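You operate a simulated robot arm through the tools that you are given. There is no shell and no other tool.

Carry out the task below with a simulated two-armed robot. There is one attempt and no reset: what you move stays moved.

Task
Fill the tank on the air stand to about 6 bar, then bleed the hose and park it.
Fine: couple the hose before the air lever opens; set the dial to 6, close the air lever before bleeding, fitting back in its holder.

The check looks at the end state, three seconds after you hand in, the way a careful person would. Anything else that was tipped, shoved, dropped, spilled or broken makes it a failure.

Robot
Two 7-joint arms with fingered hands on one trunk that stands fixed in place. Base frame: the origin is at the foot of the trunk, x ahead of it, y to its left, z up. Readings come in m, rad, newtons and seconds.
The left shoulder is at [0.07, 0.132, 0.892], the right one opposite. With the tool pointing down near the work surface each hand reaches from about 0.1 to 0.62 m from the base axis, measured 20 degrees to its own side. Payload 2.3 kg a hand.
The TCP of each hand is the grasp point between the finger pads, 0.025 m short of the fingertips. In the tool frame z runs along the fingers and y along their closing line. The gripper opens to 0.088 m; its body begins 0.029 m behind the TCP. The gripper is a hand of 3 fingers: y runs from the thumb to the fingers, the wrist lies at [-0.013, -0.097, -0.162] in the tool frame.
Orientation is told as [roll, pitch, yaw] about the base's x, y, z axes, in that order, counted from this pose: with the fingers straight down and the wrist toward the robot, the tool's x, y and z point along [0, 1, 0], [1, 0, 0] and [0, 0, -1] of the base frame.

Tools
- The arms move only by the tool play_rows. It takes "left_steps", "right_steps" or both (then of equal length, played together; a hand with none holds still); each is a list that holds one entry, the list of rows, each a list of 6 numbers: the shift along the tool's x, y, z in units of 20 mm (1.0 is 20 mm), then the turn, a rotation vector about the tool's x, y, z in units of 5 degrees (1.0 is 5 degrees). In form: [[[dx, dy, dz, rx, ry, rz], ...]]. A call has 1 to 20 rows; each row shifts and turns the commanded pose from where the row before left it, along the tool's axes as they then stand. A call with a number of a shift or a turn outside -1 to 1 is refused whole. Rows are played at 5 a second. More than 0.05 m and 0.15 rad between two rows, and nothing of the call is played. A pose out of reach is approached as far as the arm can. The call stops where the force on the tool passes 40 N (or 10 N more than at its start, if that is more) or the arm is blocked; 0.2 s more then pass. In this call time passes only in rows, and 0.2 s behind the last. It gives the time, the measured TCP pose, the force on the tool (base axes), the opening and the grip force at its end, in the units of the frame above (readings bear some noise), with the torque about the TCP (base axes, N m) and any sound that the robot's microphone picked up.
- Cameras (640 x 400 px; columns grow to the right, rows downward): "scene" is now at [0.1173, -0.0346, 1.1916]; the picture's right is [-0.47, -0.88, 0.00], its down [-0.67, 0.36, -0.65] and it looks along [0.57, -0.30, -0.76] (base axes); focal length 345 px, centre (320, 200). "left" rides on the left gripper at [-0.058, -0.085, -0.099] in its tool frame; the picture's right is [-0.67, -0.35, 0.66], its down [0.69, -0.63, 0.37] and it looks along [0.28, 0.69, 0.66] (tool axes); focal length 261 px, centre (320, 200). "right" rides on the right gripper at [0.058, -0.085, -0.1] in its tool frame; the picture's right is [-0.67, 0.35, -0.66], its down [-0.69, -0.63, 0.37] and it looks along [-0.28, 0.69, 0.66] (tool axes); focal length 261 px, centre (320, 200).
- grab_frame(camera): a new picture of that camera. The clock stands still meanwhile.
- lift_body(by): slides the trunk up (or, below 0, down) by that many m; the arms and the scene camera ride with it, the base frame stays. It gives what a move gives, with no picture.
- curl_fingers(index, middle, thumb_bend, thumb_turn, hand): sets how far each is bent, from 0 (flat) to 1 (curled in); at 0.3 the hand is open as for a grip, at 0.7 the pads meet at the TCP. One left out holds its place. A second passes; each finger stops where it meets its share of the squeeze, and holds until it gets a number again. It is the only way to open and close the hand. It gives what a move gives, with no picture; readings hold the bend of each and the force on the fingers (four entries, about 0 where the hand has none), thumb and palm. thumb_turn goes from beside the hand (0) to across from the fingers (1), as for a grip.
- pan_tilt(pan, tilt): turns the head with the scene camera to pan (to the left, within 1.501 rad either way) and tilt (down, from -0.506 to 1.204), counted from straight ahead of the robot. It gives what a move gives.
- point_at(camera, pixels): for up to 12 pixels [column, row] of the newest picture of that camera ("zoom" is the newest enlarged one), the place [x, y, z] in the base frame of the surface seen there, good to about 0.002 m. The clock stands still meanwhile.
- zoom(camera, box): a new picture of the part [left, top, right, bottom] of that camera's present view, enlarged. The clock stands still meanwhile.
- close_job(): hands the job in; it is judged then, once.

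Leave the grippers open and the arms clear of the work at the hand-in unless told otherwise.

The tools are called after ">>>" as a command line: name --argument value ..., lists and objects as JSON in quotes. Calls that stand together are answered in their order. play_rows: Moves the arms, as the interface text tells. Its arguments: {"type":"object","properties":{"left_steps":{"type":"array","items":{"type":"array","items":{"type":"array","items":{"type":"number"}}}},"right_steps":{"type":"array","items":{"type":"array","items":{"type":"array","items":{"type":"number"}}}}},"required":[]} The other tools are called the same way: lift_body (by) moves the trunk up or down; curl_fingers (index, middle, thumb_bend, thumb_turn, hand) moves the fingers one by one; pan_tilt (pan, tilt) turns the head that bears the scene camera; grab_frame (camera) takes a picture; point_at (camera, pixels) gives the place of the surface under pixels of a picture; zoom (camera, box) takes an enlarged picture of a part of a camera's view; close_job () hands the job in.

At the start:

```text
time: 0.0
left_eef_pos: [0.3263, -0.037, 0.8638]
left_orientation: [0.0, -0.001, 0.001]
left_ft_force: [0.3, 0.3, -0.5]
left_wrist_torque: [0.01, 0.0, 0.0]
left_gripper_width: 0.0874
left_finger_force: 0.1
left_shape: jaw
left_bend: [0.3, 0.3, 0.3, 0.98]
left_finger forces: [0.1, 0.0, 0.0, 0.0, 0.0, 0.0]
right_eef_pos: [0.273, -0.3275, 0.9427]
right_orientation: [0.0, -0.001, -0.001]
right_ft_force: [-0.2, 0.3, -0.1]
right_wrist_torque: [0.0, -0.02, -0.02]
right_gripper_width: 0.0873
right_finger_force: 0.1
right_shape: jaw
right_bend: [0.3, 0.3, 0.3, 0.98]
right_finger forces: [0.1, 0.0, 0.1, 0.1, 0.0, 0.0]
trunk travel left (down, up): [-0.45, 0.39]
head pan, tilt (commanded): [-0.485, 0.866]
```

scene: 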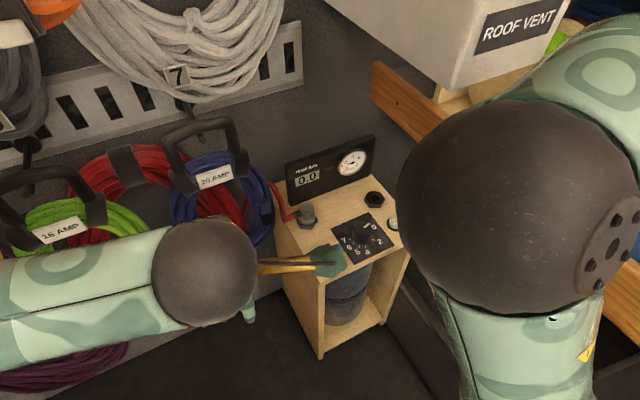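
right: 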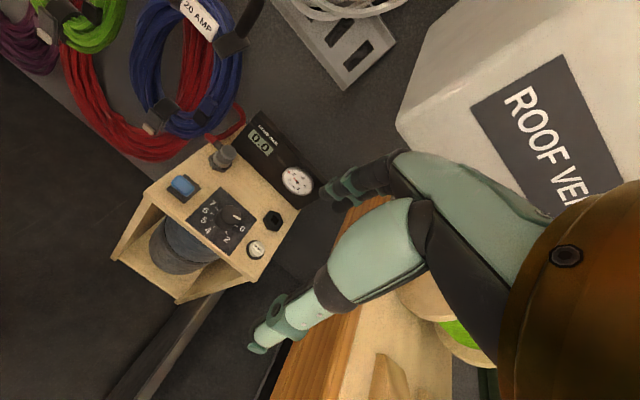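
left: 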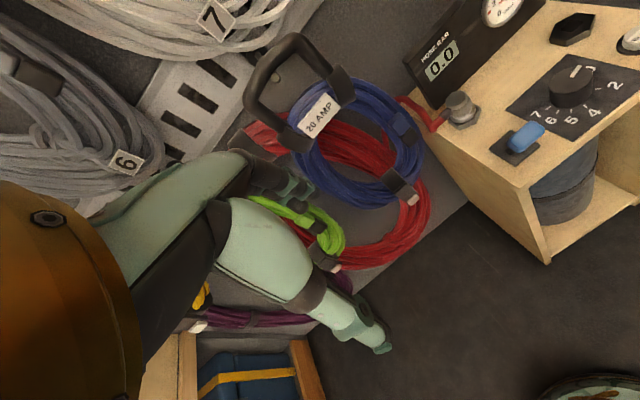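

I start with a closer look at the air stand: it's around (340,240) in the scene view and (210,210) in the right hand's view.

>>> zoom --camera "scene" --box '[240, 120, 440, 370]'

>>> zoom --camera "right" --box '[100, 90, 340, 310]'

>>> zoom --camera "left" --box '[390, 0, 640, 270]'

```text
1.60 times, centred on (340, 245) of scene
```

zoom: 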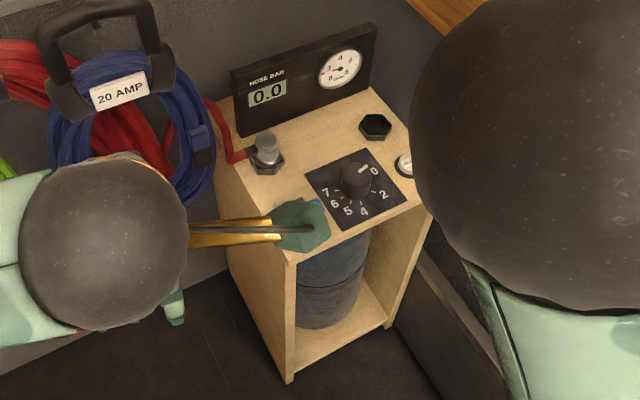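

```text
1.82 times, centred on (220, 200) of right
```

zoom: 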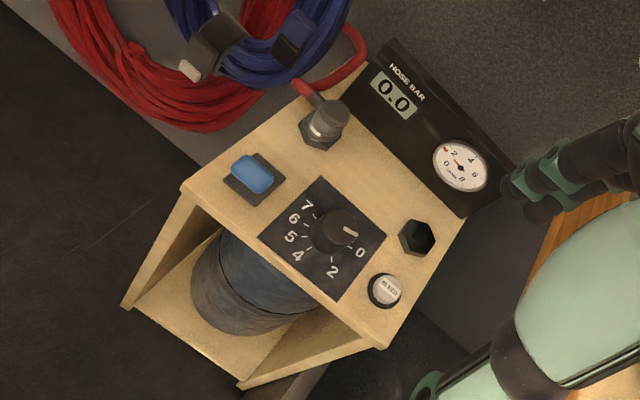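

```text
1.48 times, centred on (515, 135) of left
```

zoom: 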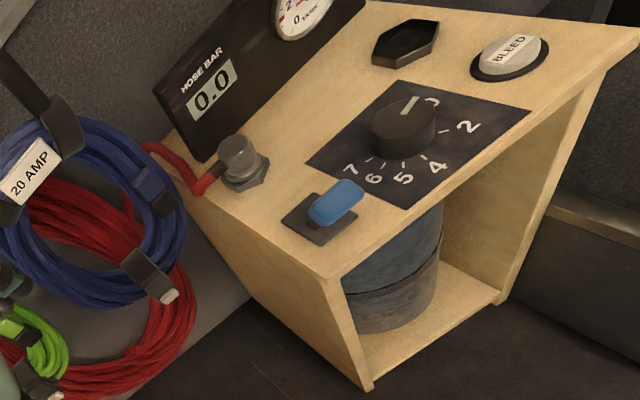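

The stand has a grey fitting with red hose in a hex holder (left back), a black hex socket (right back), a dial 0-7, a blue lever, and a BLEED button. I measure their places from the zoomed left view.

>>> point_at --camera "zoom" --pixels '[[238, 145], [245, 180], [262, 205], [408, 28], [400, 50], [508, 48], [405, 115], [336, 200], [310, 225], [330, 270], [615, 30], [215, 90]]'

>>> zoom --camera "right" --box '[190, 110, 310, 190]'

```text
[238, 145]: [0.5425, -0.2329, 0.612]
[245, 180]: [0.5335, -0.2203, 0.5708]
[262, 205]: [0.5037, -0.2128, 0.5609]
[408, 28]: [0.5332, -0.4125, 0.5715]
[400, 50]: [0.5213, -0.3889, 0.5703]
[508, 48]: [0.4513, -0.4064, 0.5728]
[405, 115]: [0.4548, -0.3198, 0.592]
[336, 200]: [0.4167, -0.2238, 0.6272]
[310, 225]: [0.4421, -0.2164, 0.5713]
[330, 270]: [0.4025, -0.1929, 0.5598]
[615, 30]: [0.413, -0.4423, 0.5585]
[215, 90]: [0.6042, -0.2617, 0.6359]
```

```text
5.00 times, centred on (250, 150) of right
```

zoom: 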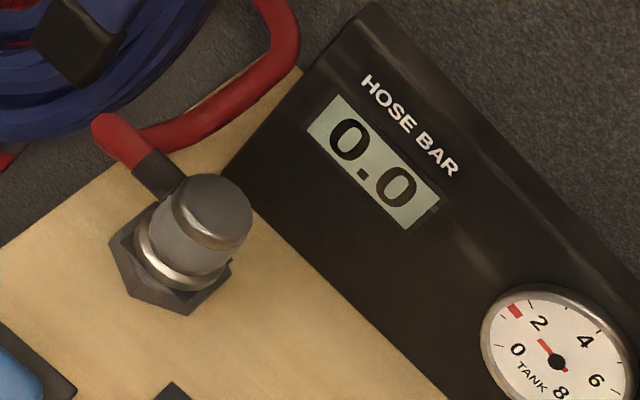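

The deck is at about z 0.56 and the fitting's top about z 0.61. Next I look closely at the gauge, the lever, the dial and the socket.

>>> zoom --camera "right" --box '[260, 150, 330, 210]'

>>> zoom --camera "right" --box '[190, 180, 300, 270]'

>>> zoom --camera "left" --box '[490, 50, 640, 170]'

```text
6.67 times, centred on (295, 180) of right
```

zoom: 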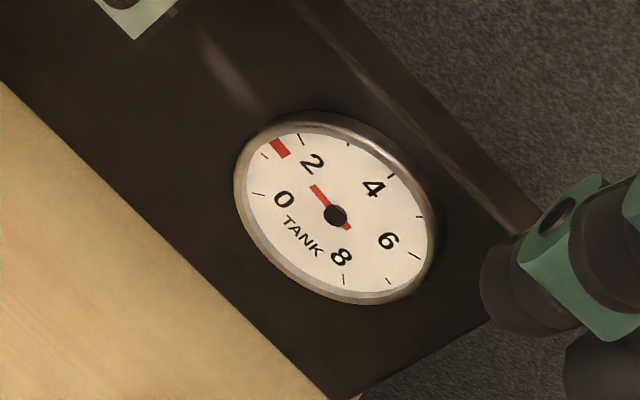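

```text
4.44 times, centred on (245, 225) of right
```

zoom: 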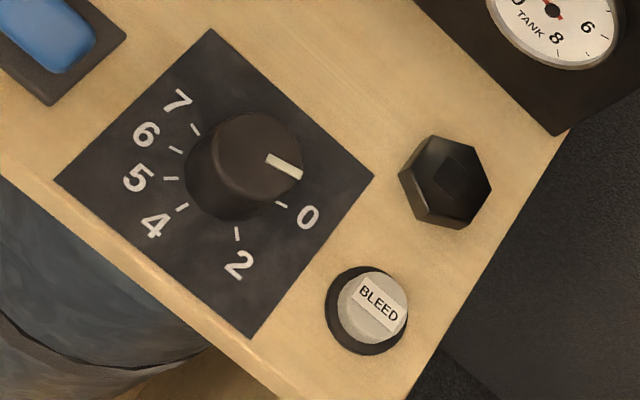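

```text
3.33 times, centred on (565, 110) of left
```

zoom: 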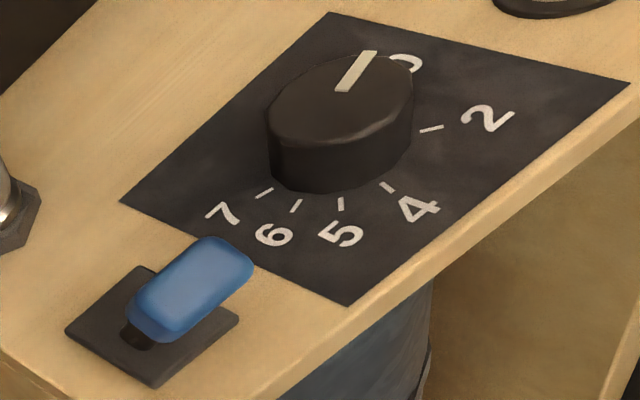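

Tank needle rests at about 1.4 bar (by the red mark), hose display 0.0, dial at 0. Now I measure with the right hand's camera from a zoom on the deck.

>>> zoom --camera "right" --box '[130, 100, 330, 225]'

```text
3.20 times, centred on (230, 162) of right
```

zoom: 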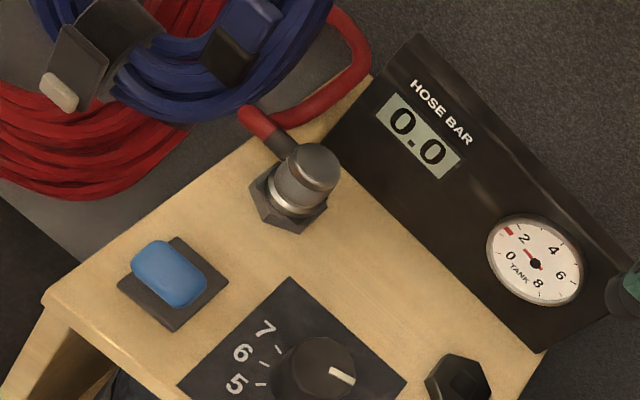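

>>> point_at --camera "zoom" --pixels '[[314, 167], [300, 190], [293, 208], [300, 225], [275, 142], [250, 118], [350, 175], [400, 60], [168, 268], [172, 326], [225, 285], [45, 295]]'

>>> point_at --camera "zoom" --pixels '[[535, 350], [430, 130], [600, 260], [320, 360], [345, 372], [460, 375], [182, 385], [292, 280], [150, 250], [185, 295], [240, 150], [262, 196]]'

>>> grab_frame --camera "right"

```text
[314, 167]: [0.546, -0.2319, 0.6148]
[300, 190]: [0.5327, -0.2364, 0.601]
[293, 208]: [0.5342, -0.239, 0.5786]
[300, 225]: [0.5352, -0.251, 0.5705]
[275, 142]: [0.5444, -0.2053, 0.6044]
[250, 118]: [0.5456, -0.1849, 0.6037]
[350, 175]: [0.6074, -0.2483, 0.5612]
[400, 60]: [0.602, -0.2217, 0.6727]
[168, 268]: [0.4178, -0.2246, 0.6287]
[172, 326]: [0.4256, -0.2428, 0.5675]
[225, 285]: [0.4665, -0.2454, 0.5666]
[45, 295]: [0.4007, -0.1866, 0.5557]
```

```text
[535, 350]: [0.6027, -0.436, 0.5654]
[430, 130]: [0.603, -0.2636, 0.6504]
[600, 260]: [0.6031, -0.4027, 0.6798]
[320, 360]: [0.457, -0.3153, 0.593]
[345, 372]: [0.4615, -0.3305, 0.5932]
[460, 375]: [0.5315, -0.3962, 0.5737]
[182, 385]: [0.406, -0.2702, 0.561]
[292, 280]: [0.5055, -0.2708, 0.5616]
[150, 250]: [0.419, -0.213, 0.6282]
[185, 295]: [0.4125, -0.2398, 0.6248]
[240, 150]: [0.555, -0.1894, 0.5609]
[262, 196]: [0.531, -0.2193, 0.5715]
```

```text
taken
```

right: 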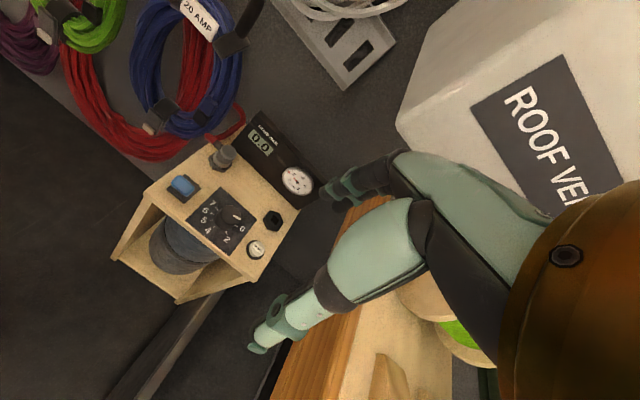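

The key spots are: fitting axis about (0.547,-0.232) top 0.615, hose stub toward +y; socket (0.532,-0.400) top 0.573; dial about (0.456,-0.322) top 0.593; lever handle tip (0.418,-0.225,0.628); bleed (0.451,-0.406); panel face x 0.603. Now I turn the head right to see my right hand and the surroundings there.

>>> pan_tilt --pan -1.0 --tilt 0.7

>>> grab_frame --camera "scene"

>>> grab_frame --camera "left"

```text
time: 0.9
left_eef_pos: [0.3262, -0.0368, 0.8637]
left_orientation: [0.001, 0.0, 0.0]
left_ft_force: [-0.2, -0.2, 0.1]
left_wrist_torque: [-0.02, -0.03, 0.01]
left_gripper_width: 0.0877
left_finger_force: 0.1
left_shape: jaw
left_bend: [0.3, 0.3, 0.3, 0.98]
left_finger forces: [0.0, 0.0, 0.0, 0.1, 0.1, 0.1]
right_eef_pos: [0.2713, -0.3285, 0.9429]
right_orientation: [-0.002, 0.0, 0.0]
right_ft_force: [-0.8, -0.1, -1.0]
right_wrist_torque: [0.01, 0.02, 0.01]
right_gripper_width: 0.0875
right_finger_force: 0.0
right_shape: jaw
right_bend: [0.3, 0.3, 0.3, 0.98]
right_finger forces: [0.0, 0.1, 0.0, 0.1, 0.0, 0.0]
trunk travel left (down, up): [-0.45, 0.39]
head pan, tilt (commanded): [-1.0, 0.7]
```

```text
taken
```

scene: 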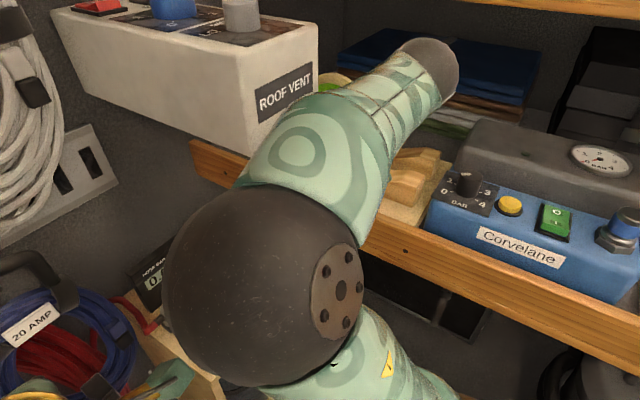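

```text
taken
```

left: 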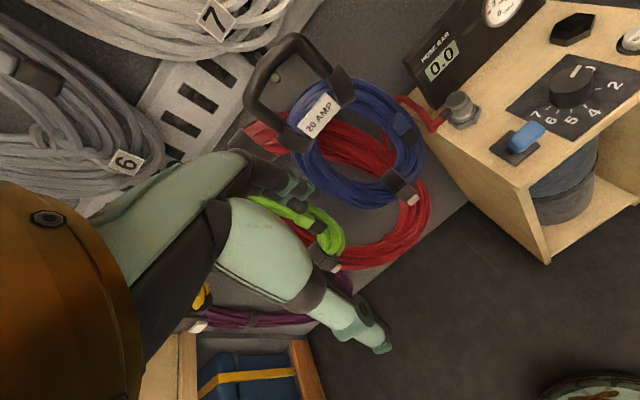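

There's a shelf with other devices ("Corvelane", "ROOF VENT") on my right that the arm must not touch. I measure where it lies.

>>> point_at --camera "scene" --pixels '[[200, 160], [410, 255], [600, 330], [240, 135], [270, 120], [100, 60], [470, 220], [150, 290], [430, 180], [600, 160], [640, 300], [310, 70]]'

>>> zoom --camera "scene" --box '[380, 100, 640, 320]'

```text
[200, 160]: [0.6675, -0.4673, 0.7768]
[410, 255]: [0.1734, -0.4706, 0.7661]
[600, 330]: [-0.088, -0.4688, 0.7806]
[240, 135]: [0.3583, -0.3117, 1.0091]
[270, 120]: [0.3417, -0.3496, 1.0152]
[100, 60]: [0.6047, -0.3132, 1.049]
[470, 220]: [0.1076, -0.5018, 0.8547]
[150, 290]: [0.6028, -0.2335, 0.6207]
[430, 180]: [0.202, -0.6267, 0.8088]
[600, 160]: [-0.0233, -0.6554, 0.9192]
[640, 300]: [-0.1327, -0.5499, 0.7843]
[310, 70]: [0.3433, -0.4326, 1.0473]
```

```text
1.82 times, centred on (510, 210) of scene
```

zoom: 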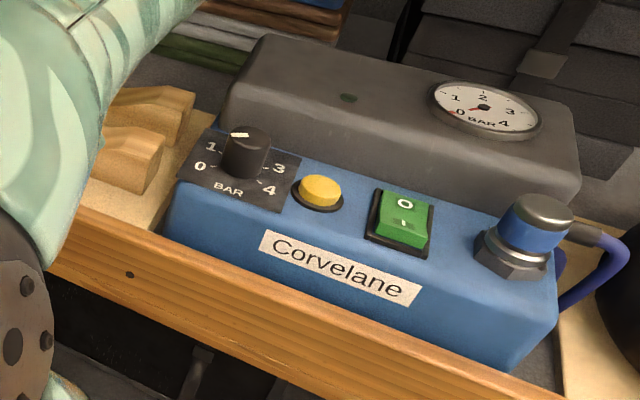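

The Corvelane compressor is another machine and stays alone. The shelf front is at y −0.47, z up to 0.78. I zoom on my right hand's fingers to see how wide they are.

>>> zoom --camera "right" --box '[230, 130, 640, 400]'

>>> point_at --camera "right" --pixels '[[330, 190], [345, 180], [370, 195], [258, 345], [280, 320], [410, 180], [350, 270], [402, 120], [520, 20], [500, 140], [300, 380], [340, 380]]'

```text
1.48 times, centred on (435, 265) of right
```

zoom: 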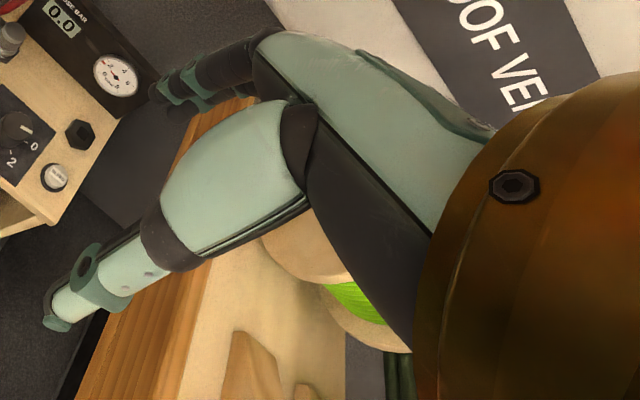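

```text
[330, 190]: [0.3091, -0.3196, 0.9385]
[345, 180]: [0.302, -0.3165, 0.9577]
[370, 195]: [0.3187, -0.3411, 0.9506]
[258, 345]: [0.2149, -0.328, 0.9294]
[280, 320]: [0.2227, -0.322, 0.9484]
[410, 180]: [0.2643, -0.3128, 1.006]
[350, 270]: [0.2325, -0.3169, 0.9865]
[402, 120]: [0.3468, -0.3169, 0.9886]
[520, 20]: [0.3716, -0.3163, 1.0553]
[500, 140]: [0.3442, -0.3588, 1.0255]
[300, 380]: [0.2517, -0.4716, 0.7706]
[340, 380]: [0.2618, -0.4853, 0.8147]
```

The roof-vent box's lower corner is at about (0.347,-0.317,0.989), so I must stay low under it. I check where the right elbow/forearm is, using the scene view.

>>> point_at --camera "scene" --pixels '[[430, 70], [440, 100], [370, 110], [300, 150], [330, 200], [220, 240], [270, 330], [350, 290], [370, 370], [420, 390], [250, 380], [160, 380]]'

>>> pan_tilt --pan 0.2 --tilt 0.8

>>> grab_frame --camera "scene"

```text
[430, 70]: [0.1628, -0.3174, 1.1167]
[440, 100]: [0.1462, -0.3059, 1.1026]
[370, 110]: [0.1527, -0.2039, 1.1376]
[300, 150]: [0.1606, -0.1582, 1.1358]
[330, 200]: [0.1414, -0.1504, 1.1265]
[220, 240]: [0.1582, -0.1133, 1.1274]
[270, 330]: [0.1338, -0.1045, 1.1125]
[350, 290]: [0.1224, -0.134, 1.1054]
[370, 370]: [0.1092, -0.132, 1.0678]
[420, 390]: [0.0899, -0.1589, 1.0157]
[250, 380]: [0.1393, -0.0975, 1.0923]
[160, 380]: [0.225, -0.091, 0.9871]
```

```text
time: 2.3
left_eef_pos: [0.3259, -0.0376, 0.8625]
left_orientation: [-0.002, 0.001, 0.0]
left_ft_force: [0.3, -0.2, -0.2]
left_wrist_torque: [-0.02, -0.02, 0.0]
left_gripper_width: 0.0877
left_finger_force: 0.1
left_shape: jaw
left_bend: [0.3, 0.3, 0.3, 0.98]
left_finger forces: [0.1, 0.1, 0.0, 0.0, 0.0, 0.1]
right_eef_pos: [0.272, -0.3276, 0.9429]
right_orientation: [0.0, 0.0, 0.001]
right_ft_force: [-0.4, 0.2, -0.6]
right_wrist_torque: [0.05, 0.01, 0.0]
right_gripper_width: 0.0875
right_finger_force: 0.1
right_shape: jaw
right_bend: [0.3, 0.3, 0.3, 0.98]
right_finger forces: [0.1, 0.0, 0.0, 0.1, 0.0, 0.1]
trunk travel left (down, up): [-0.45, 0.39]
head pan, tilt (commanded): [0.201, 0.799]
```

```text
taken
```

scene: 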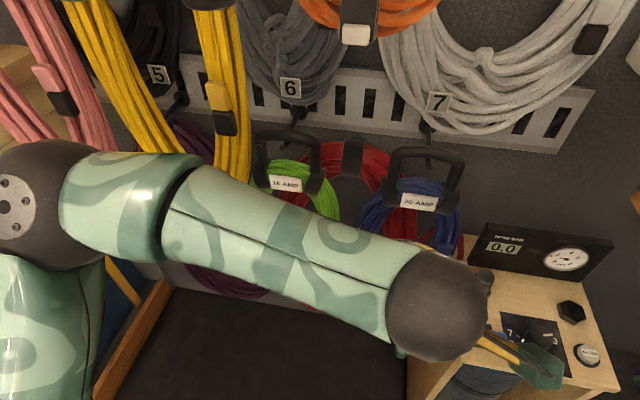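

The left arm is clear of the cables. I'll turn the left hand about 25° clockwise (seen from above) so its camera watches the stand, while staying where it is.

>>> play_rows --left_steps '[[[0, 0, 0, 0, 0, 1], [0, 0, 0, 0, 0, 1], [0, 0, 0, 0, 0, 1], [0, 0, 0, 0, 0, 1], [0, 0, 0, 0, 0, 1]]]'

>>> grab_frame --camera "left"

>>> pan_tilt --pan -0.485 --tilt 0.866

>>> grab_frame --camera "scene"

```text
time: 3.5
left_eef_pos: [0.3272, -0.0374, 0.8631]
left_orientation: [0.001, 0.003, -0.439]
left_ft_force: [0.4, -0.5, -1.3]
left_wrist_torque: [0.01, 0.0, 0.02]
left_gripper_width: 0.0875
left_finger_force: 0.1
left_shape: jaw
left_bend: [0.3, 0.3, 0.3, 0.98]
left_finger forces: [0.1, 0.0, 0.1, 0.1, 0.0, 0.1]
right_eef_pos: [0.2715, -0.3276, 0.9432]
right_orientation: [-0.001, 0.0, 0.0]
right_ft_force: [0.1, -0.6, 0.6]
right_wrist_torque: [0.0, 0.02, 0.0]
right_gripper_width: 0.0876
right_finger_force: 0.1
right_shape: jaw
right_bend: [0.3, 0.3, 0.3, 0.98]
right_finger forces: [0.1, 0.1, 0.1, 0.0, 0.0, 0.0]
trunk travel left (down, up): [-0.45, 0.39]
head pan, tilt (commanded): [0.201, 0.799]
```

```text
taken
```

left: 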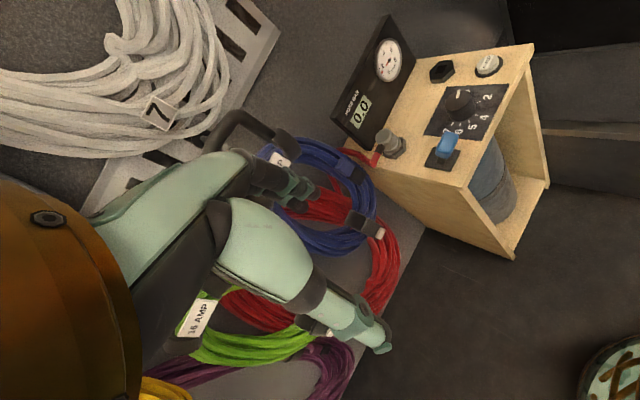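

```text
time: 4.6
left_eef_pos: [0.3252, -0.0379, 0.8637]
left_orientation: [-0.001, 0.0, -0.437]
left_ft_force: [0.6, 0.0, 0.8]
left_wrist_torque: [0.05, 0.01, -0.03]
left_gripper_width: 0.0877
left_finger_force: 0.1
left_shape: jaw
left_bend: [0.3, 0.3, 0.3, 0.98]
left_finger forces: [0.0, 0.0, 0.0, 0.0, 0.1, 0.1]
right_eef_pos: [0.2713, -0.329, 0.9418]
right_orientation: [0.001, 0.0, -0.001]
right_ft_force: [0.6, -0.2, 0.0]
right_wrist_torque: [0.0, -0.01, -0.03]
right_gripper_width: 0.0875
right_finger_force: 0.1
right_shape: jaw
right_bend: [0.3, 0.3, 0.3, 0.98]
right_finger forces: [0.1, 0.0, 0.0, 0.0, 0.1, 0.0]
trunk travel left (down, up): [-0.45, 0.39]
head pan, tilt (commanded): [-0.485, 0.866]
```

```text
taken
```

scene: 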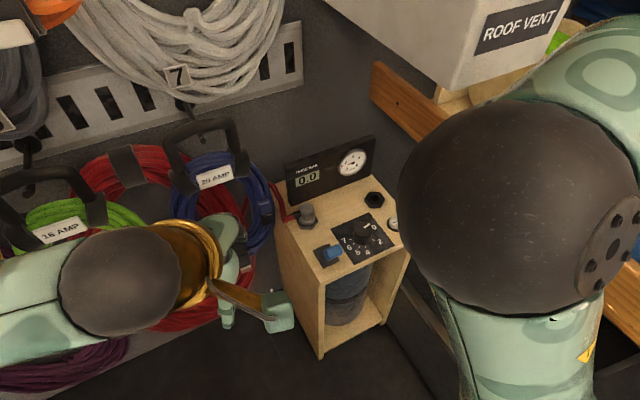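

Both cameras now see the stand. I zoom in on the lever and the fitting in the left view to get their shapes.

>>> zoom --camera "left" --box '[330, 100, 490, 200]'

>>> point_at --camera "zoom" --pixels '[[230, 130], [250, 150], [222, 160], [262, 190], [280, 180], [475, 150], [450, 200], [440, 215], [478, 135], [505, 155], [440, 235], [395, 225]]'

>>> zoom --camera "scene" --box '[260, 180, 420, 280]'

```text
4.00 times, centred on (410, 150) of left
```

zoom: 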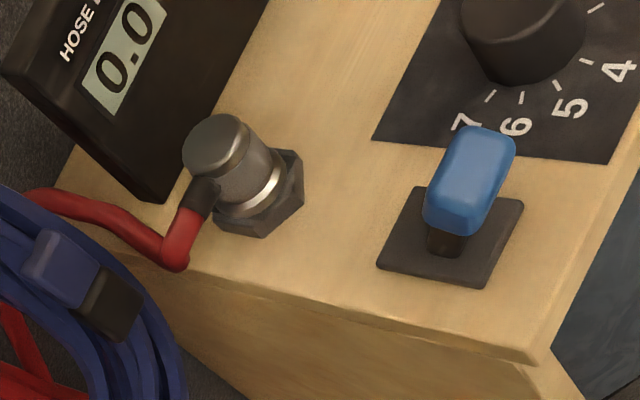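

```text
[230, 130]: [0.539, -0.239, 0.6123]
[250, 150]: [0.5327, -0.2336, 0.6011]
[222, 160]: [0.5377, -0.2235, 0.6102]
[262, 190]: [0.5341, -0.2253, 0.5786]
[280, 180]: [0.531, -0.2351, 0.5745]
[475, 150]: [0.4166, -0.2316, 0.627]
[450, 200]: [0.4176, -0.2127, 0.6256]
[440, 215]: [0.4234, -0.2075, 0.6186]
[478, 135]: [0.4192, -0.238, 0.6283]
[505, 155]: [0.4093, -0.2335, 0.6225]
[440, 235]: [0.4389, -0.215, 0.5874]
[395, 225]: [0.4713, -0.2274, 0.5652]
```

```text
4.00 times, centred on (340, 230) of scene
```

zoom: 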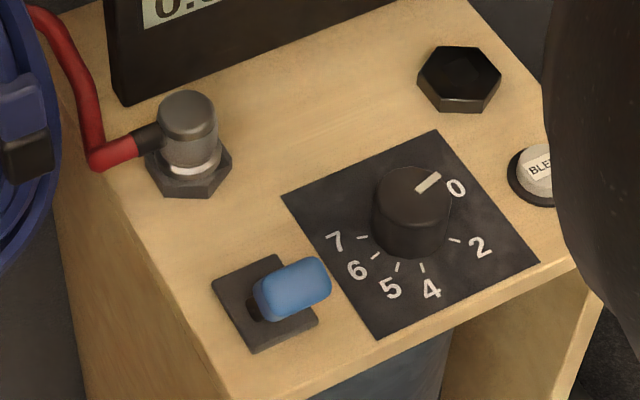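

The lever is a blue bar running along y, leaning toward me (closed). My plan: right hand, yaw −30°, grips the fitting. First I bring the right hand down and left, clear of the roof-vent box, then turn it.

>>> play_rows --right_steps '[[[0.57, 0.14, 1, 0, 0, 0], [0.57, 0.14, 1, 0, 0, 0], [0.57, 0.14, 1, 0, 0, 0], [0.57, 0.14, 1, 0, 0, 0], [0.57, 0.14, 1, 0, 0, 0], [0.57, 0.14, 1, 0, 0, 0], [0.57, 0.14, 1, 0, 0, 0], [0, 0, 0, 0, 0, 1], [0, 0, 0, 0, 0, 1], [0, 0, 0, 0, 0, 1], [0, 0, 0, 0, 0, 1], [0, 0, 0, 0, 0, 1], [0, 0, 0, 0, 0, 1]]]'

>>> grab_frame --camera "scene"

>>> grab_frame --camera "right"

>>> grab_frame --camera "left"

```text
time: 7.4
left_eef_pos: [0.3255, -0.0381, 0.8631]
left_orientation: [0.0, 0.0, -0.436]
left_ft_force: [-0.2, -0.6, 0.7]
left_wrist_torque: [-0.01, 0.0, -0.01]
left_gripper_width: 0.0876
left_finger_force: 0.0
left_shape: jaw
left_bend: [0.3, 0.3, 0.3, 0.98]
left_finger forces: [0.1, 0.1, 0.0, 0.0, 0.1, 0.0]
right_eef_pos: [0.32, -0.2732, 0.8038]
right_orientation: [-0.001, 0.0, -0.522]
right_ft_force: [0.8, -0.2, 0.1]
right_wrist_torque: [0.0, 0.02, 0.03]
right_gripper_width: 0.0876
right_finger_force: 0.0
right_shape: jaw
right_bend: [0.3, 0.3, 0.3, 0.98]
right_finger forces: [0.0, 0.0, 0.0, 0.0, 0.0, 0.1]
right hand out of reach, approached as far as the arm can: row 5, 6, 7, 8, 9, 11, 12, 13
trunk travel left (down, up): [-0.45, 0.39]
head pan, tilt (commanded): [-0.485, 0.866]
```

```text
taken
```

scene: 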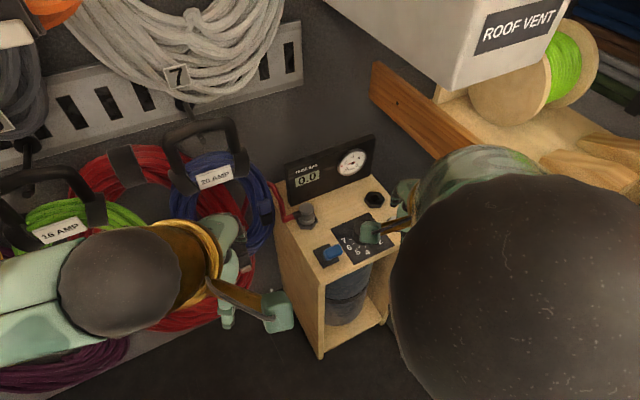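

```text
taken
```

right: 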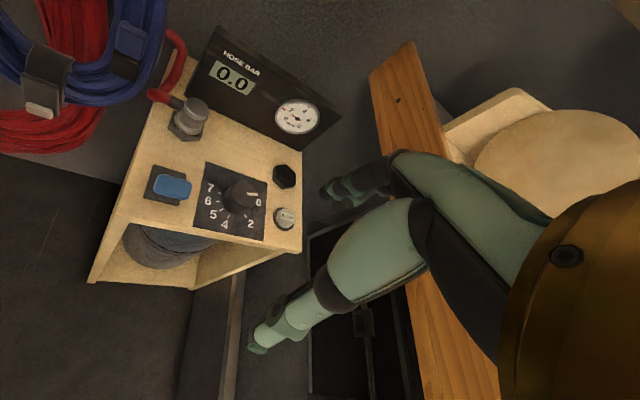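

```text
taken
```

left: 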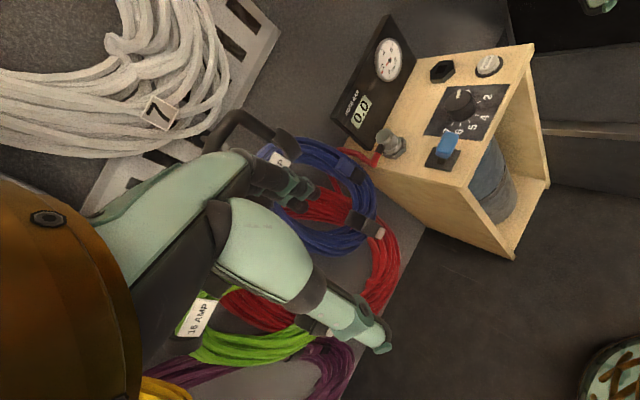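

The hand reached (0.320,-0.273,0.804), it was a bit folded close to the shoulder. Now forward and down toward the fitting, three quarters of the way, staying above everything (z about 0.70).

>>> play_rows --right_steps '[[[0.8, 0.94, 0.7, 0, 0, 0], [0.8, 0.94, 0.7, 0, 0, 0], [0.8, 0.94, 0.7, 0, 0, 0], [0.8, 0.94, 0.7, 0, 0, 0], [0.8, 0.94, 0.7, 0, 0, 0], [0.8, 0.94, 0.7, 0, 0, 0], [0.8, 0.94, 0.7, 0, 0, 0]]]'

>>> grab_frame --camera "scene"

>>> grab_frame --camera "right"

>>> grab_frame --camera "left"

```text
time: 9.0
left_eef_pos: [0.3258, -0.0373, 0.8621]
left_orientation: [-0.001, 0.003, -0.436]
left_ft_force: [0.6, 0.1, 0.7]
left_wrist_torque: [-0.02, 0.03, -0.04]
left_gripper_width: 0.0874
left_finger_force: 0.2
left_shape: jaw
left_bend: [0.3, 0.3, 0.3, 0.98]
left_finger forces: [0.1, 0.0, 0.0, 0.1, 0.0, 0.0]
right_eef_pos: [0.4904, -0.2415, 0.7039]
right_orientation: [0.001, 0.003, -0.524]
right_ft_force: [0.4, -0.1, 0.6]
right_wrist_torque: [0.01, -0.03, 0.0]
right_gripper_width: 0.088
right_finger_force: 0.0
right_shape: jaw
right_bend: [0.3, 0.3, 0.3, 0.98]
right_finger forces: [0.0, 0.1, 0.1, 0.0, 0.0, 0.0]
trunk travel left (down, up): [-0.45, 0.39]
head pan, tilt (commanded): [-0.485, 0.866]
```

```text
taken
```

scene: 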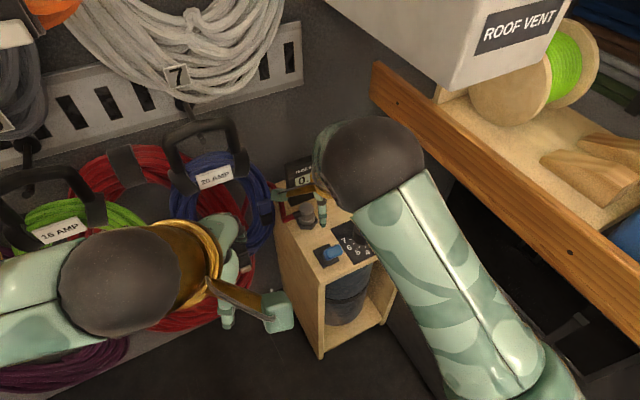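

```text
taken
```

right: 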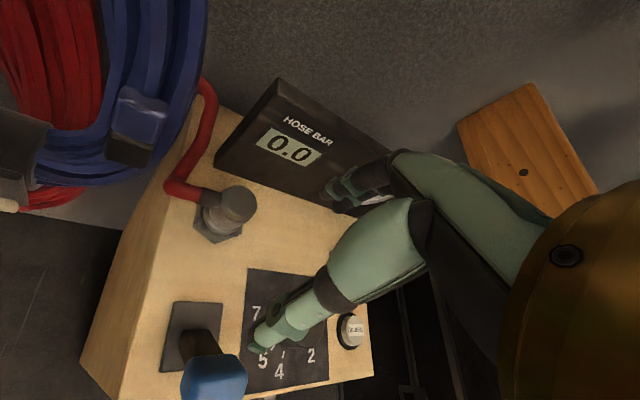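

```text
taken
```

left: 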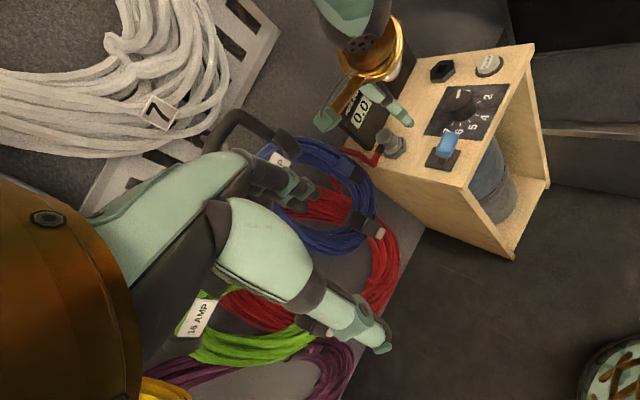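

The hand is at (0.490,-0.242,0.704), exactly as commanded. I refine the fitting's position from the right hand's closer view: fitting at (230,210), lever at (215,375).

>>> zoom --camera "right" --box '[160, 160, 320, 260]'

>>> point_at --camera "right" --pixels '[[238, 205], [224, 200], [252, 212], [240, 190], [235, 218], [226, 228], [207, 197], [185, 190], [215, 240], [197, 225], [243, 228], [200, 160]]'

```text
4.00 times, centred on (240, 210) of right
```

zoom: 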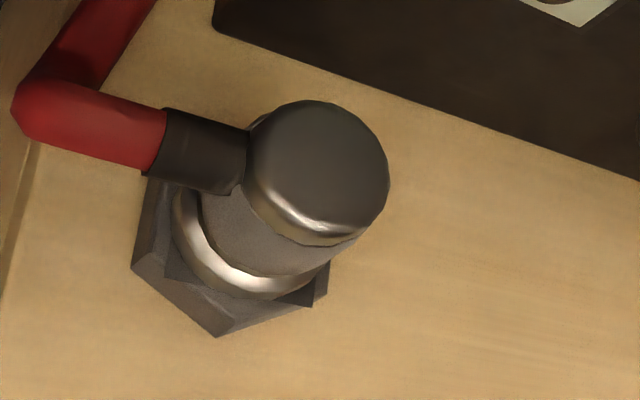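

```text
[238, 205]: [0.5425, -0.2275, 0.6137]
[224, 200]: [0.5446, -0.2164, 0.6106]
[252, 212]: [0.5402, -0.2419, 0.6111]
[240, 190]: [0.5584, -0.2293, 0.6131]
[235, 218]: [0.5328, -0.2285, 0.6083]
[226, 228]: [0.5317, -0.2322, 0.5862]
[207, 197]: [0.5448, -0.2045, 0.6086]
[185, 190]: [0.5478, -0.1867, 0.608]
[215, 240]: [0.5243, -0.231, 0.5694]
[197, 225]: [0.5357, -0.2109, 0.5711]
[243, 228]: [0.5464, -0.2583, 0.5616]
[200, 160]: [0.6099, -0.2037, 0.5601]
```

Refined: fitting axis about (0.547,-0.230), radius 0.0145, stub at z 0.594–0.609 pointing +y. I partly close the right hand (bend 0.48) so it fits between fitting and panel, and set the yaw to −20° so the thumb stays off the hose stub.

>>> curl_fingers --hand "right" --index 0.46 --middle 0.46 --thumb_bend 0.46

>>> play_rows --right_steps '[[[0, 0, 0, 0, 0, -1], [0, 0, 0, 0, 0, -1], [0.503, 0.82, 0.733, 0, 0, 0], [0.503, 0.82, 0.733, 0, 0, 0], [0.503, 0.82, 0.733, 0, 0, 0]]]'

>>> grab_frame --camera "right"

>>> zoom --camera "left" --box '[290, 40, 490, 200]'

>>> zoom --camera "scene" --box '[240, 120, 440, 280]'

```text
time: 10.0
left_eef_pos: [0.3251, -0.0369, 0.8631]
left_orientation: [-0.001, 0.0, -0.437]
left_ft_force: [0.9, 0.0, -0.5]
left_wrist_torque: [0.01, 0.0, 0.0]
left_gripper_width: 0.0874
left_finger_force: 0.0
left_shape: jaw
left_bend: [0.3, 0.3, 0.3, 0.98]
left_finger forces: [0.1, 0.1, 0.0, 0.1, 0.0, 0.1]
right_eef_pos: [0.491, -0.2406, 0.7039]
right_orientation: [-0.001, 0.001, -0.525]
right_ft_force: [-0.8, 0.1, -0.2]
right_wrist_torque: [0.01, 0.03, -0.01]
right_gripper_width: 0.051
right_finger_force: 0.1
right_shape: fingers
right_bend: [0.46, 0.46, 0.46, 0.98]
right_finger forces: [0.1, 0.0, 0.0, 0.0, 0.0, 0.0]
trunk travel left (down, up): [-0.45, 0.39]
head pan, tilt (commanded): [-0.485, 0.866]
```

```text
time: 11.2
left_eef_pos: [0.326, -0.0374, 0.8635]
left_orientation: [-0.001, 0.002, -0.436]
left_ft_force: [0.0, 1.2, 0.2]
left_wrist_torque: [-0.02, -0.02, 0.02]
left_gripper_width: 0.0877
left_finger_force: 0.1
left_shape: jaw
left_bend: [0.3, 0.3, 0.3, 0.98]
left_finger forces: [0.1, 0.0, 0.0, 0.0, 0.0, 0.1]
right_eef_pos: [0.5466, -0.2295, 0.6594]
right_orientation: [0.0, 0.003, -0.351]
right_ft_force: [0.0, -0.4, 0.2]
right_wrist_torque: [0.03, -0.02, -0.01]
right_gripper_width: 0.0509
right_finger_force: 0.1
right_shape: fingers
right_bend: [0.46, 0.46, 0.46, 0.98]
right_finger forces: [0.0, 0.0, 0.1, 0.0, 0.1, 0.0]
trunk travel left (down, up): [-0.45, 0.39]
head pan, tilt (commanded): [-0.485, 0.866]
```

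```text
taken
```

right: 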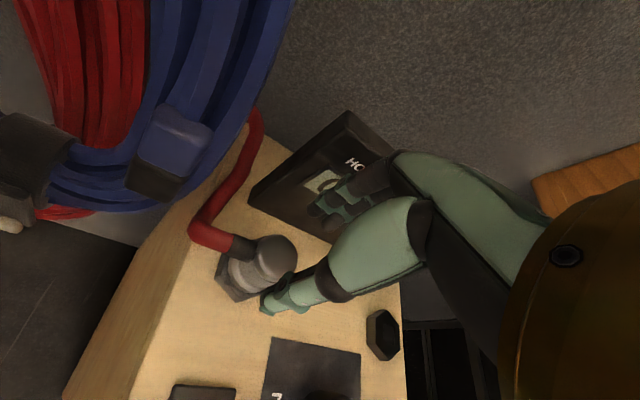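

```text
2.50 times, centred on (390, 120) of left
```

zoom: 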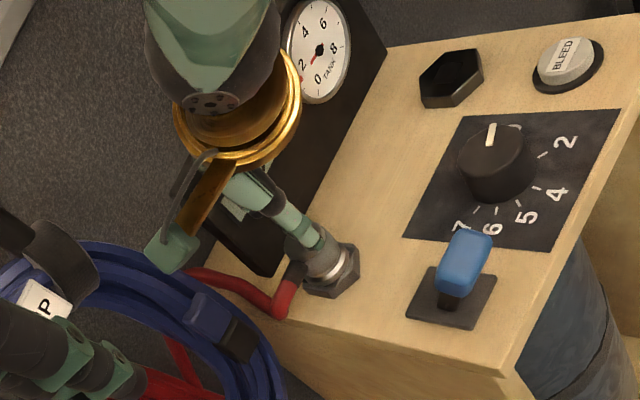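

```text
2.50 times, centred on (340, 200) of scene
```

zoom: 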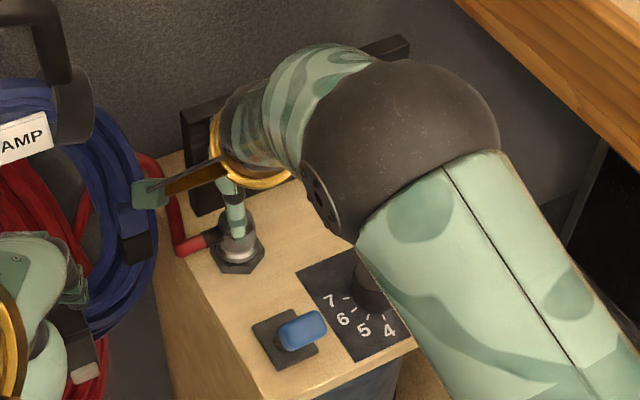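

The fitting's top appears at (275,258), where I'd expect it right under the TCP. Before descending I check how near the cable coils are to the hand's camera bracket.

>>> point_at --camera "right" --pixels '[[190, 150], [160, 190], [250, 30], [30, 140], [255, 125], [215, 230], [275, 258], [270, 305], [330, 200], [285, 240], [245, 250], [265, 275]]'

```text
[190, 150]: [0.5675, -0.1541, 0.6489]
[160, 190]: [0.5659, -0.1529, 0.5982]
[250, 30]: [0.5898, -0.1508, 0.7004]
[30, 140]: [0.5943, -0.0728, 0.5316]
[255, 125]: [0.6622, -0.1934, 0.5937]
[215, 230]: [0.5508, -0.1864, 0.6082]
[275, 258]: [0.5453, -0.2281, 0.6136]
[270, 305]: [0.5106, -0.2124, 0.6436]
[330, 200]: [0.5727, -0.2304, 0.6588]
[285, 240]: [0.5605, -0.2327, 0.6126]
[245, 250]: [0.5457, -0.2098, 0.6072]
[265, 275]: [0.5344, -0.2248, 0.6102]
```

Coils are 8 cm off, fine. I descend 5.5 cm straight to z 0.604 around the fitting.

>>> play_rows --right_steps '[[[0, 0, 0.7, 0, 0, 0], [0, 0, 0.7, 0, 0, 0], [0, 0, 0.7, 0, 0, 0], [0, 0, 0.67, 0, 0, 0]]]'

>>> grab_frame --camera "right"

>>> zoom --camera "left" --box '[330, 60, 450, 180]'

>>> zoom --camera "scene" --box '[260, 160, 380, 260]'

```text
time: 12.2
left_eef_pos: [0.3258, -0.0373, 0.864]
left_orientation: [0.001, 0.001, -0.438]
left_ft_force: [0.4, 0.1, 0.9]
left_wrist_torque: [0.0, -0.02, 0.0]
left_gripper_width: 0.0875
left_finger_force: 0.0
left_shape: jaw
left_bend: [0.3, 0.3, 0.3, 0.98]
left_finger forces: [0.0, 0.0, 0.0, 0.0, 0.0, 0.1]
right_eef_pos: [0.549, -0.2291, 0.6042]
right_orientation: [0.0, -0.001, -0.347]
right_ft_force: [0.5, 0.2, -0.3]
right_wrist_torque: [0.01, 0.04, 0.05]
right_gripper_width: 0.0508
right_finger_force: 0.0
right_shape: fingers
right_bend: [0.46, 0.46, 0.46, 0.98]
right_finger forces: [0.1, 0.0, 0.0, 0.0, 0.1, 0.1]
trunk travel left (down, up): [-0.45, 0.39]
head pan, tilt (commanded): [-0.485, 0.866]
```

```text
taken
```

right: 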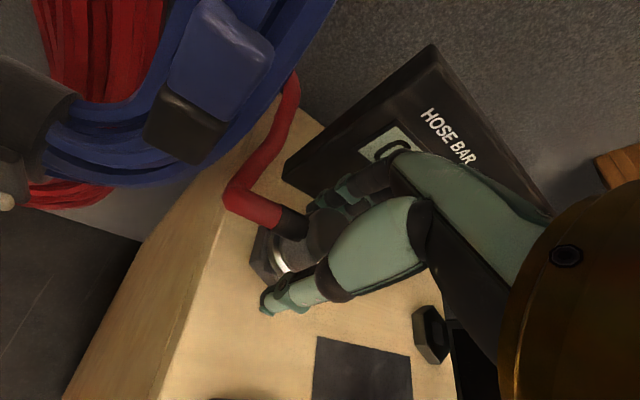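

```text
3.33 times, centred on (390, 120) of left
```

zoom: 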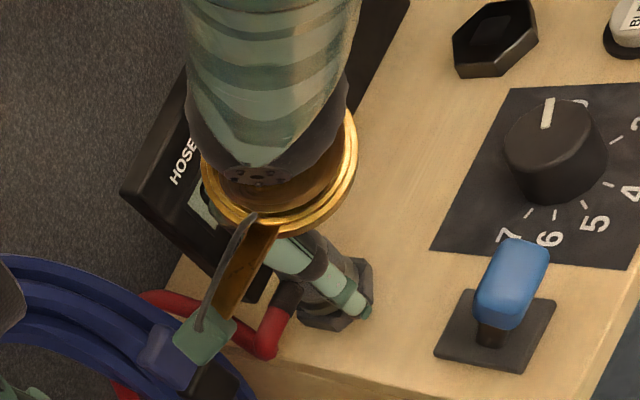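

```text
4.00 times, centred on (320, 210) of scene
```

zoom: 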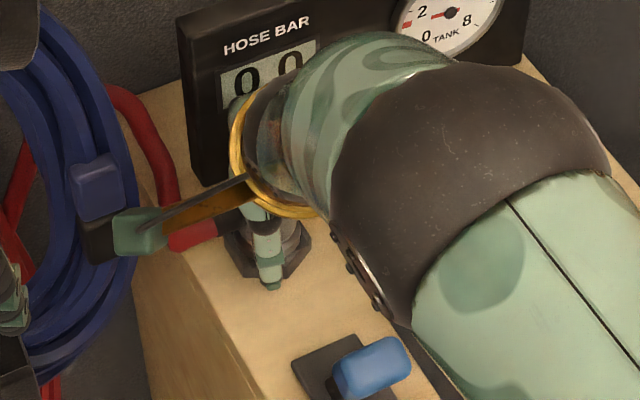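

No contact on the way down; the fitting sits between the fingers. Now I close the hand on it.

>>> curl_fingers --hand "right" --index 0.7 --middle 0.7 --thumb_bend 0.7

>>> grab_frame --camera "right"

>>> zoom --camera "left" --box '[330, 60, 450, 180]'

```text
time: 13.2
left_eef_pos: [0.326, -0.0372, 0.8631]
left_orientation: [0.002, 0.001, -0.436]
left_ft_force: [-0.4, 0.3, -0.8]
left_wrist_torque: [-0.01, 0.0, -0.02]
left_gripper_width: 0.0872
left_finger_force: 0.0
left_shape: jaw
left_bend: [0.3, 0.3, 0.3, 0.98]
left_finger forces: [0.0, 0.1, 0.0, 0.0, 0.0, 0.0]
right_eef_pos: [0.5466, -0.2291, 0.6046]
right_orientation: [-0.001, 0.002, -0.349]
right_ft_force: [0.7, 0.6, 0.3]
right_wrist_torque: [-0.02, 0.0, 0.02]
right_gripper_width: 0.0232
right_finger_force: 10.6
right_shape: fingers
right_bend: [0.6, 0.64, 0.6, 0.96]
right_finger forces: [5.8, 5.1, 0.0, 0.0, 10.7, 0.0]
trunk travel left (down, up): [-0.45, 0.39]
head pan, tilt (commanded): [-0.485, 0.866]
heard: snap
```

```text
taken
```

right: 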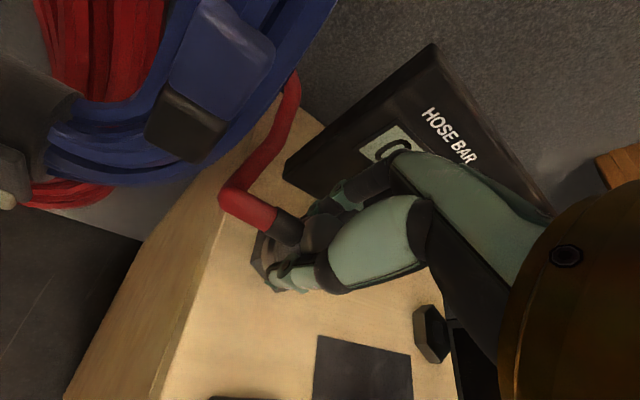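

```text
3.33 times, centred on (390, 120) of left
```

zoom: 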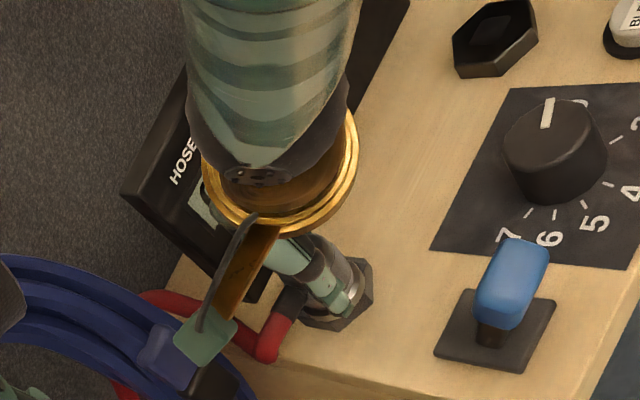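

Grip is 10.6 N and there was a "snap" - probably the holder's catch letting go. I lift 2 cm slowly and check the force.

>>> play_rows --right_steps '[[[0, 0, -0.5, 0, 0, 0], [0, 0, -0.5, 0, 0, 0]]]'

>>> grab_frame --camera "right"

>>> zoom --camera "left" --box '[330, 60, 450, 180]'

```text
time: 13.8
left_eef_pos: [0.3257, -0.0371, 0.8636]
left_orientation: [0.001, 0.0, -0.437]
left_ft_force: [-0.4, -0.2, 0.3]
left_wrist_torque: [0.0, -0.03, 0.0]
left_gripper_width: 0.0877
left_finger_force: 0.0
left_shape: jaw
left_bend: [0.3, 0.3, 0.3, 0.98]
left_finger forces: [0.0, 0.1, 0.1, 0.1, 0.1, 0.0]
right_eef_pos: [0.5461, -0.2301, 0.6263]
right_orientation: [-0.001, 0.002, -0.347]
right_ft_force: [-0.2, 0.0, -1.2]
right_wrist_torque: [0.0, -0.04, -0.03]
right_gripper_width: 0.0232
right_finger_force: 10.9
right_shape: fingers
right_bend: [0.6, 0.64, 0.6, 0.96]
right_finger forces: [6.0, 5.0, 0.1, 0.0, 10.5, 0.0]
trunk travel left (down, up): [-0.45, 0.39]
head pan, tilt (commanded): [-0.485, 0.866]
```

```text
taken
```

right: 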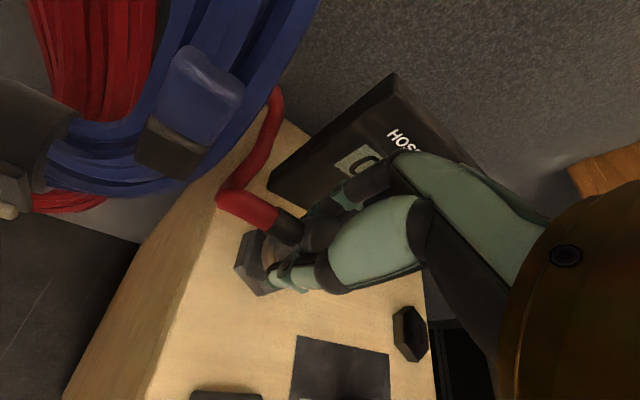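

```text
3.33 times, centred on (390, 120) of left
```

zoom: 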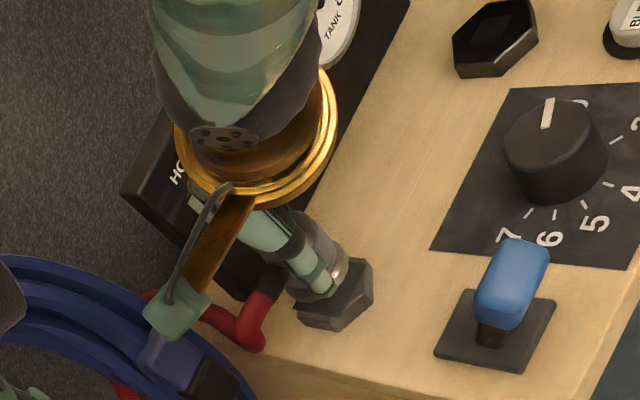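

The fitting came out with the hand, the hex holder stays. I lift another 4.5 cm and measure the socket precisely in the left view.

>>> play_rows --right_steps '[[[0, 0, -0.75, 0, 0, 0], [0, 0, -0.75, 0, 0, 0], [0, 0, -0.75, 0, 0, 0]]]'

>>> grab_frame --camera "right"

>>> zoom --camera "left" --box '[420, 45, 520, 105]'

```text
time: 14.6
left_eef_pos: [0.3258, -0.0376, 0.8628]
left_orientation: [-0.001, -0.001, -0.437]
left_ft_force: [-1.3, 0.6, 0.3]
left_wrist_torque: [0.01, -0.02, -0.01]
left_gripper_width: 0.0876
left_finger_force: 0.0
left_shape: jaw
left_bend: [0.3, 0.3, 0.3, 0.98]
left_finger forces: [0.0, 0.0, 0.0, 0.0, 0.1, 0.1]
right_eef_pos: [0.5452, -0.2302, 0.6714]
right_orientation: [-0.002, 0.001, -0.349]
right_ft_force: [0.8, -0.5, -1.0]
right_wrist_torque: [0.01, -0.02, -0.02]
right_gripper_width: 0.0229
right_finger_force: 11.0
right_shape: fingers
right_bend: [0.6, 0.64, 0.6, 0.96]
right_finger forces: [5.9, 5.1, 0.0, 0.1, 10.4, 0.0]
trunk travel left (down, up): [-0.45, 0.39]
head pan, tilt (commanded): [-0.485, 0.866]
```

```text
taken
```

right: 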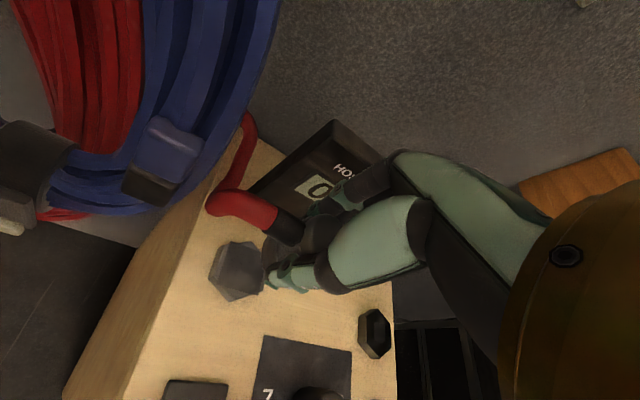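

```text
6.40 times, centred on (470, 75) of left
```

zoom: 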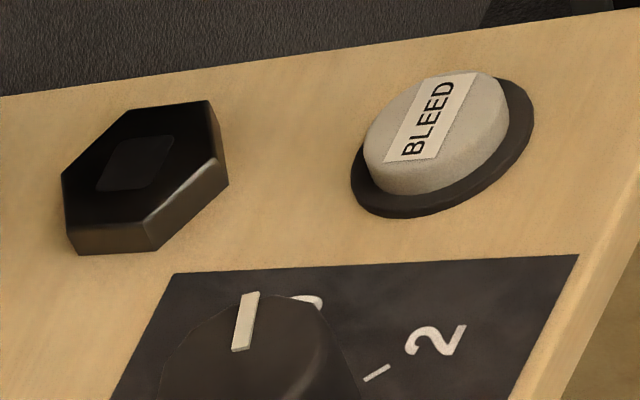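

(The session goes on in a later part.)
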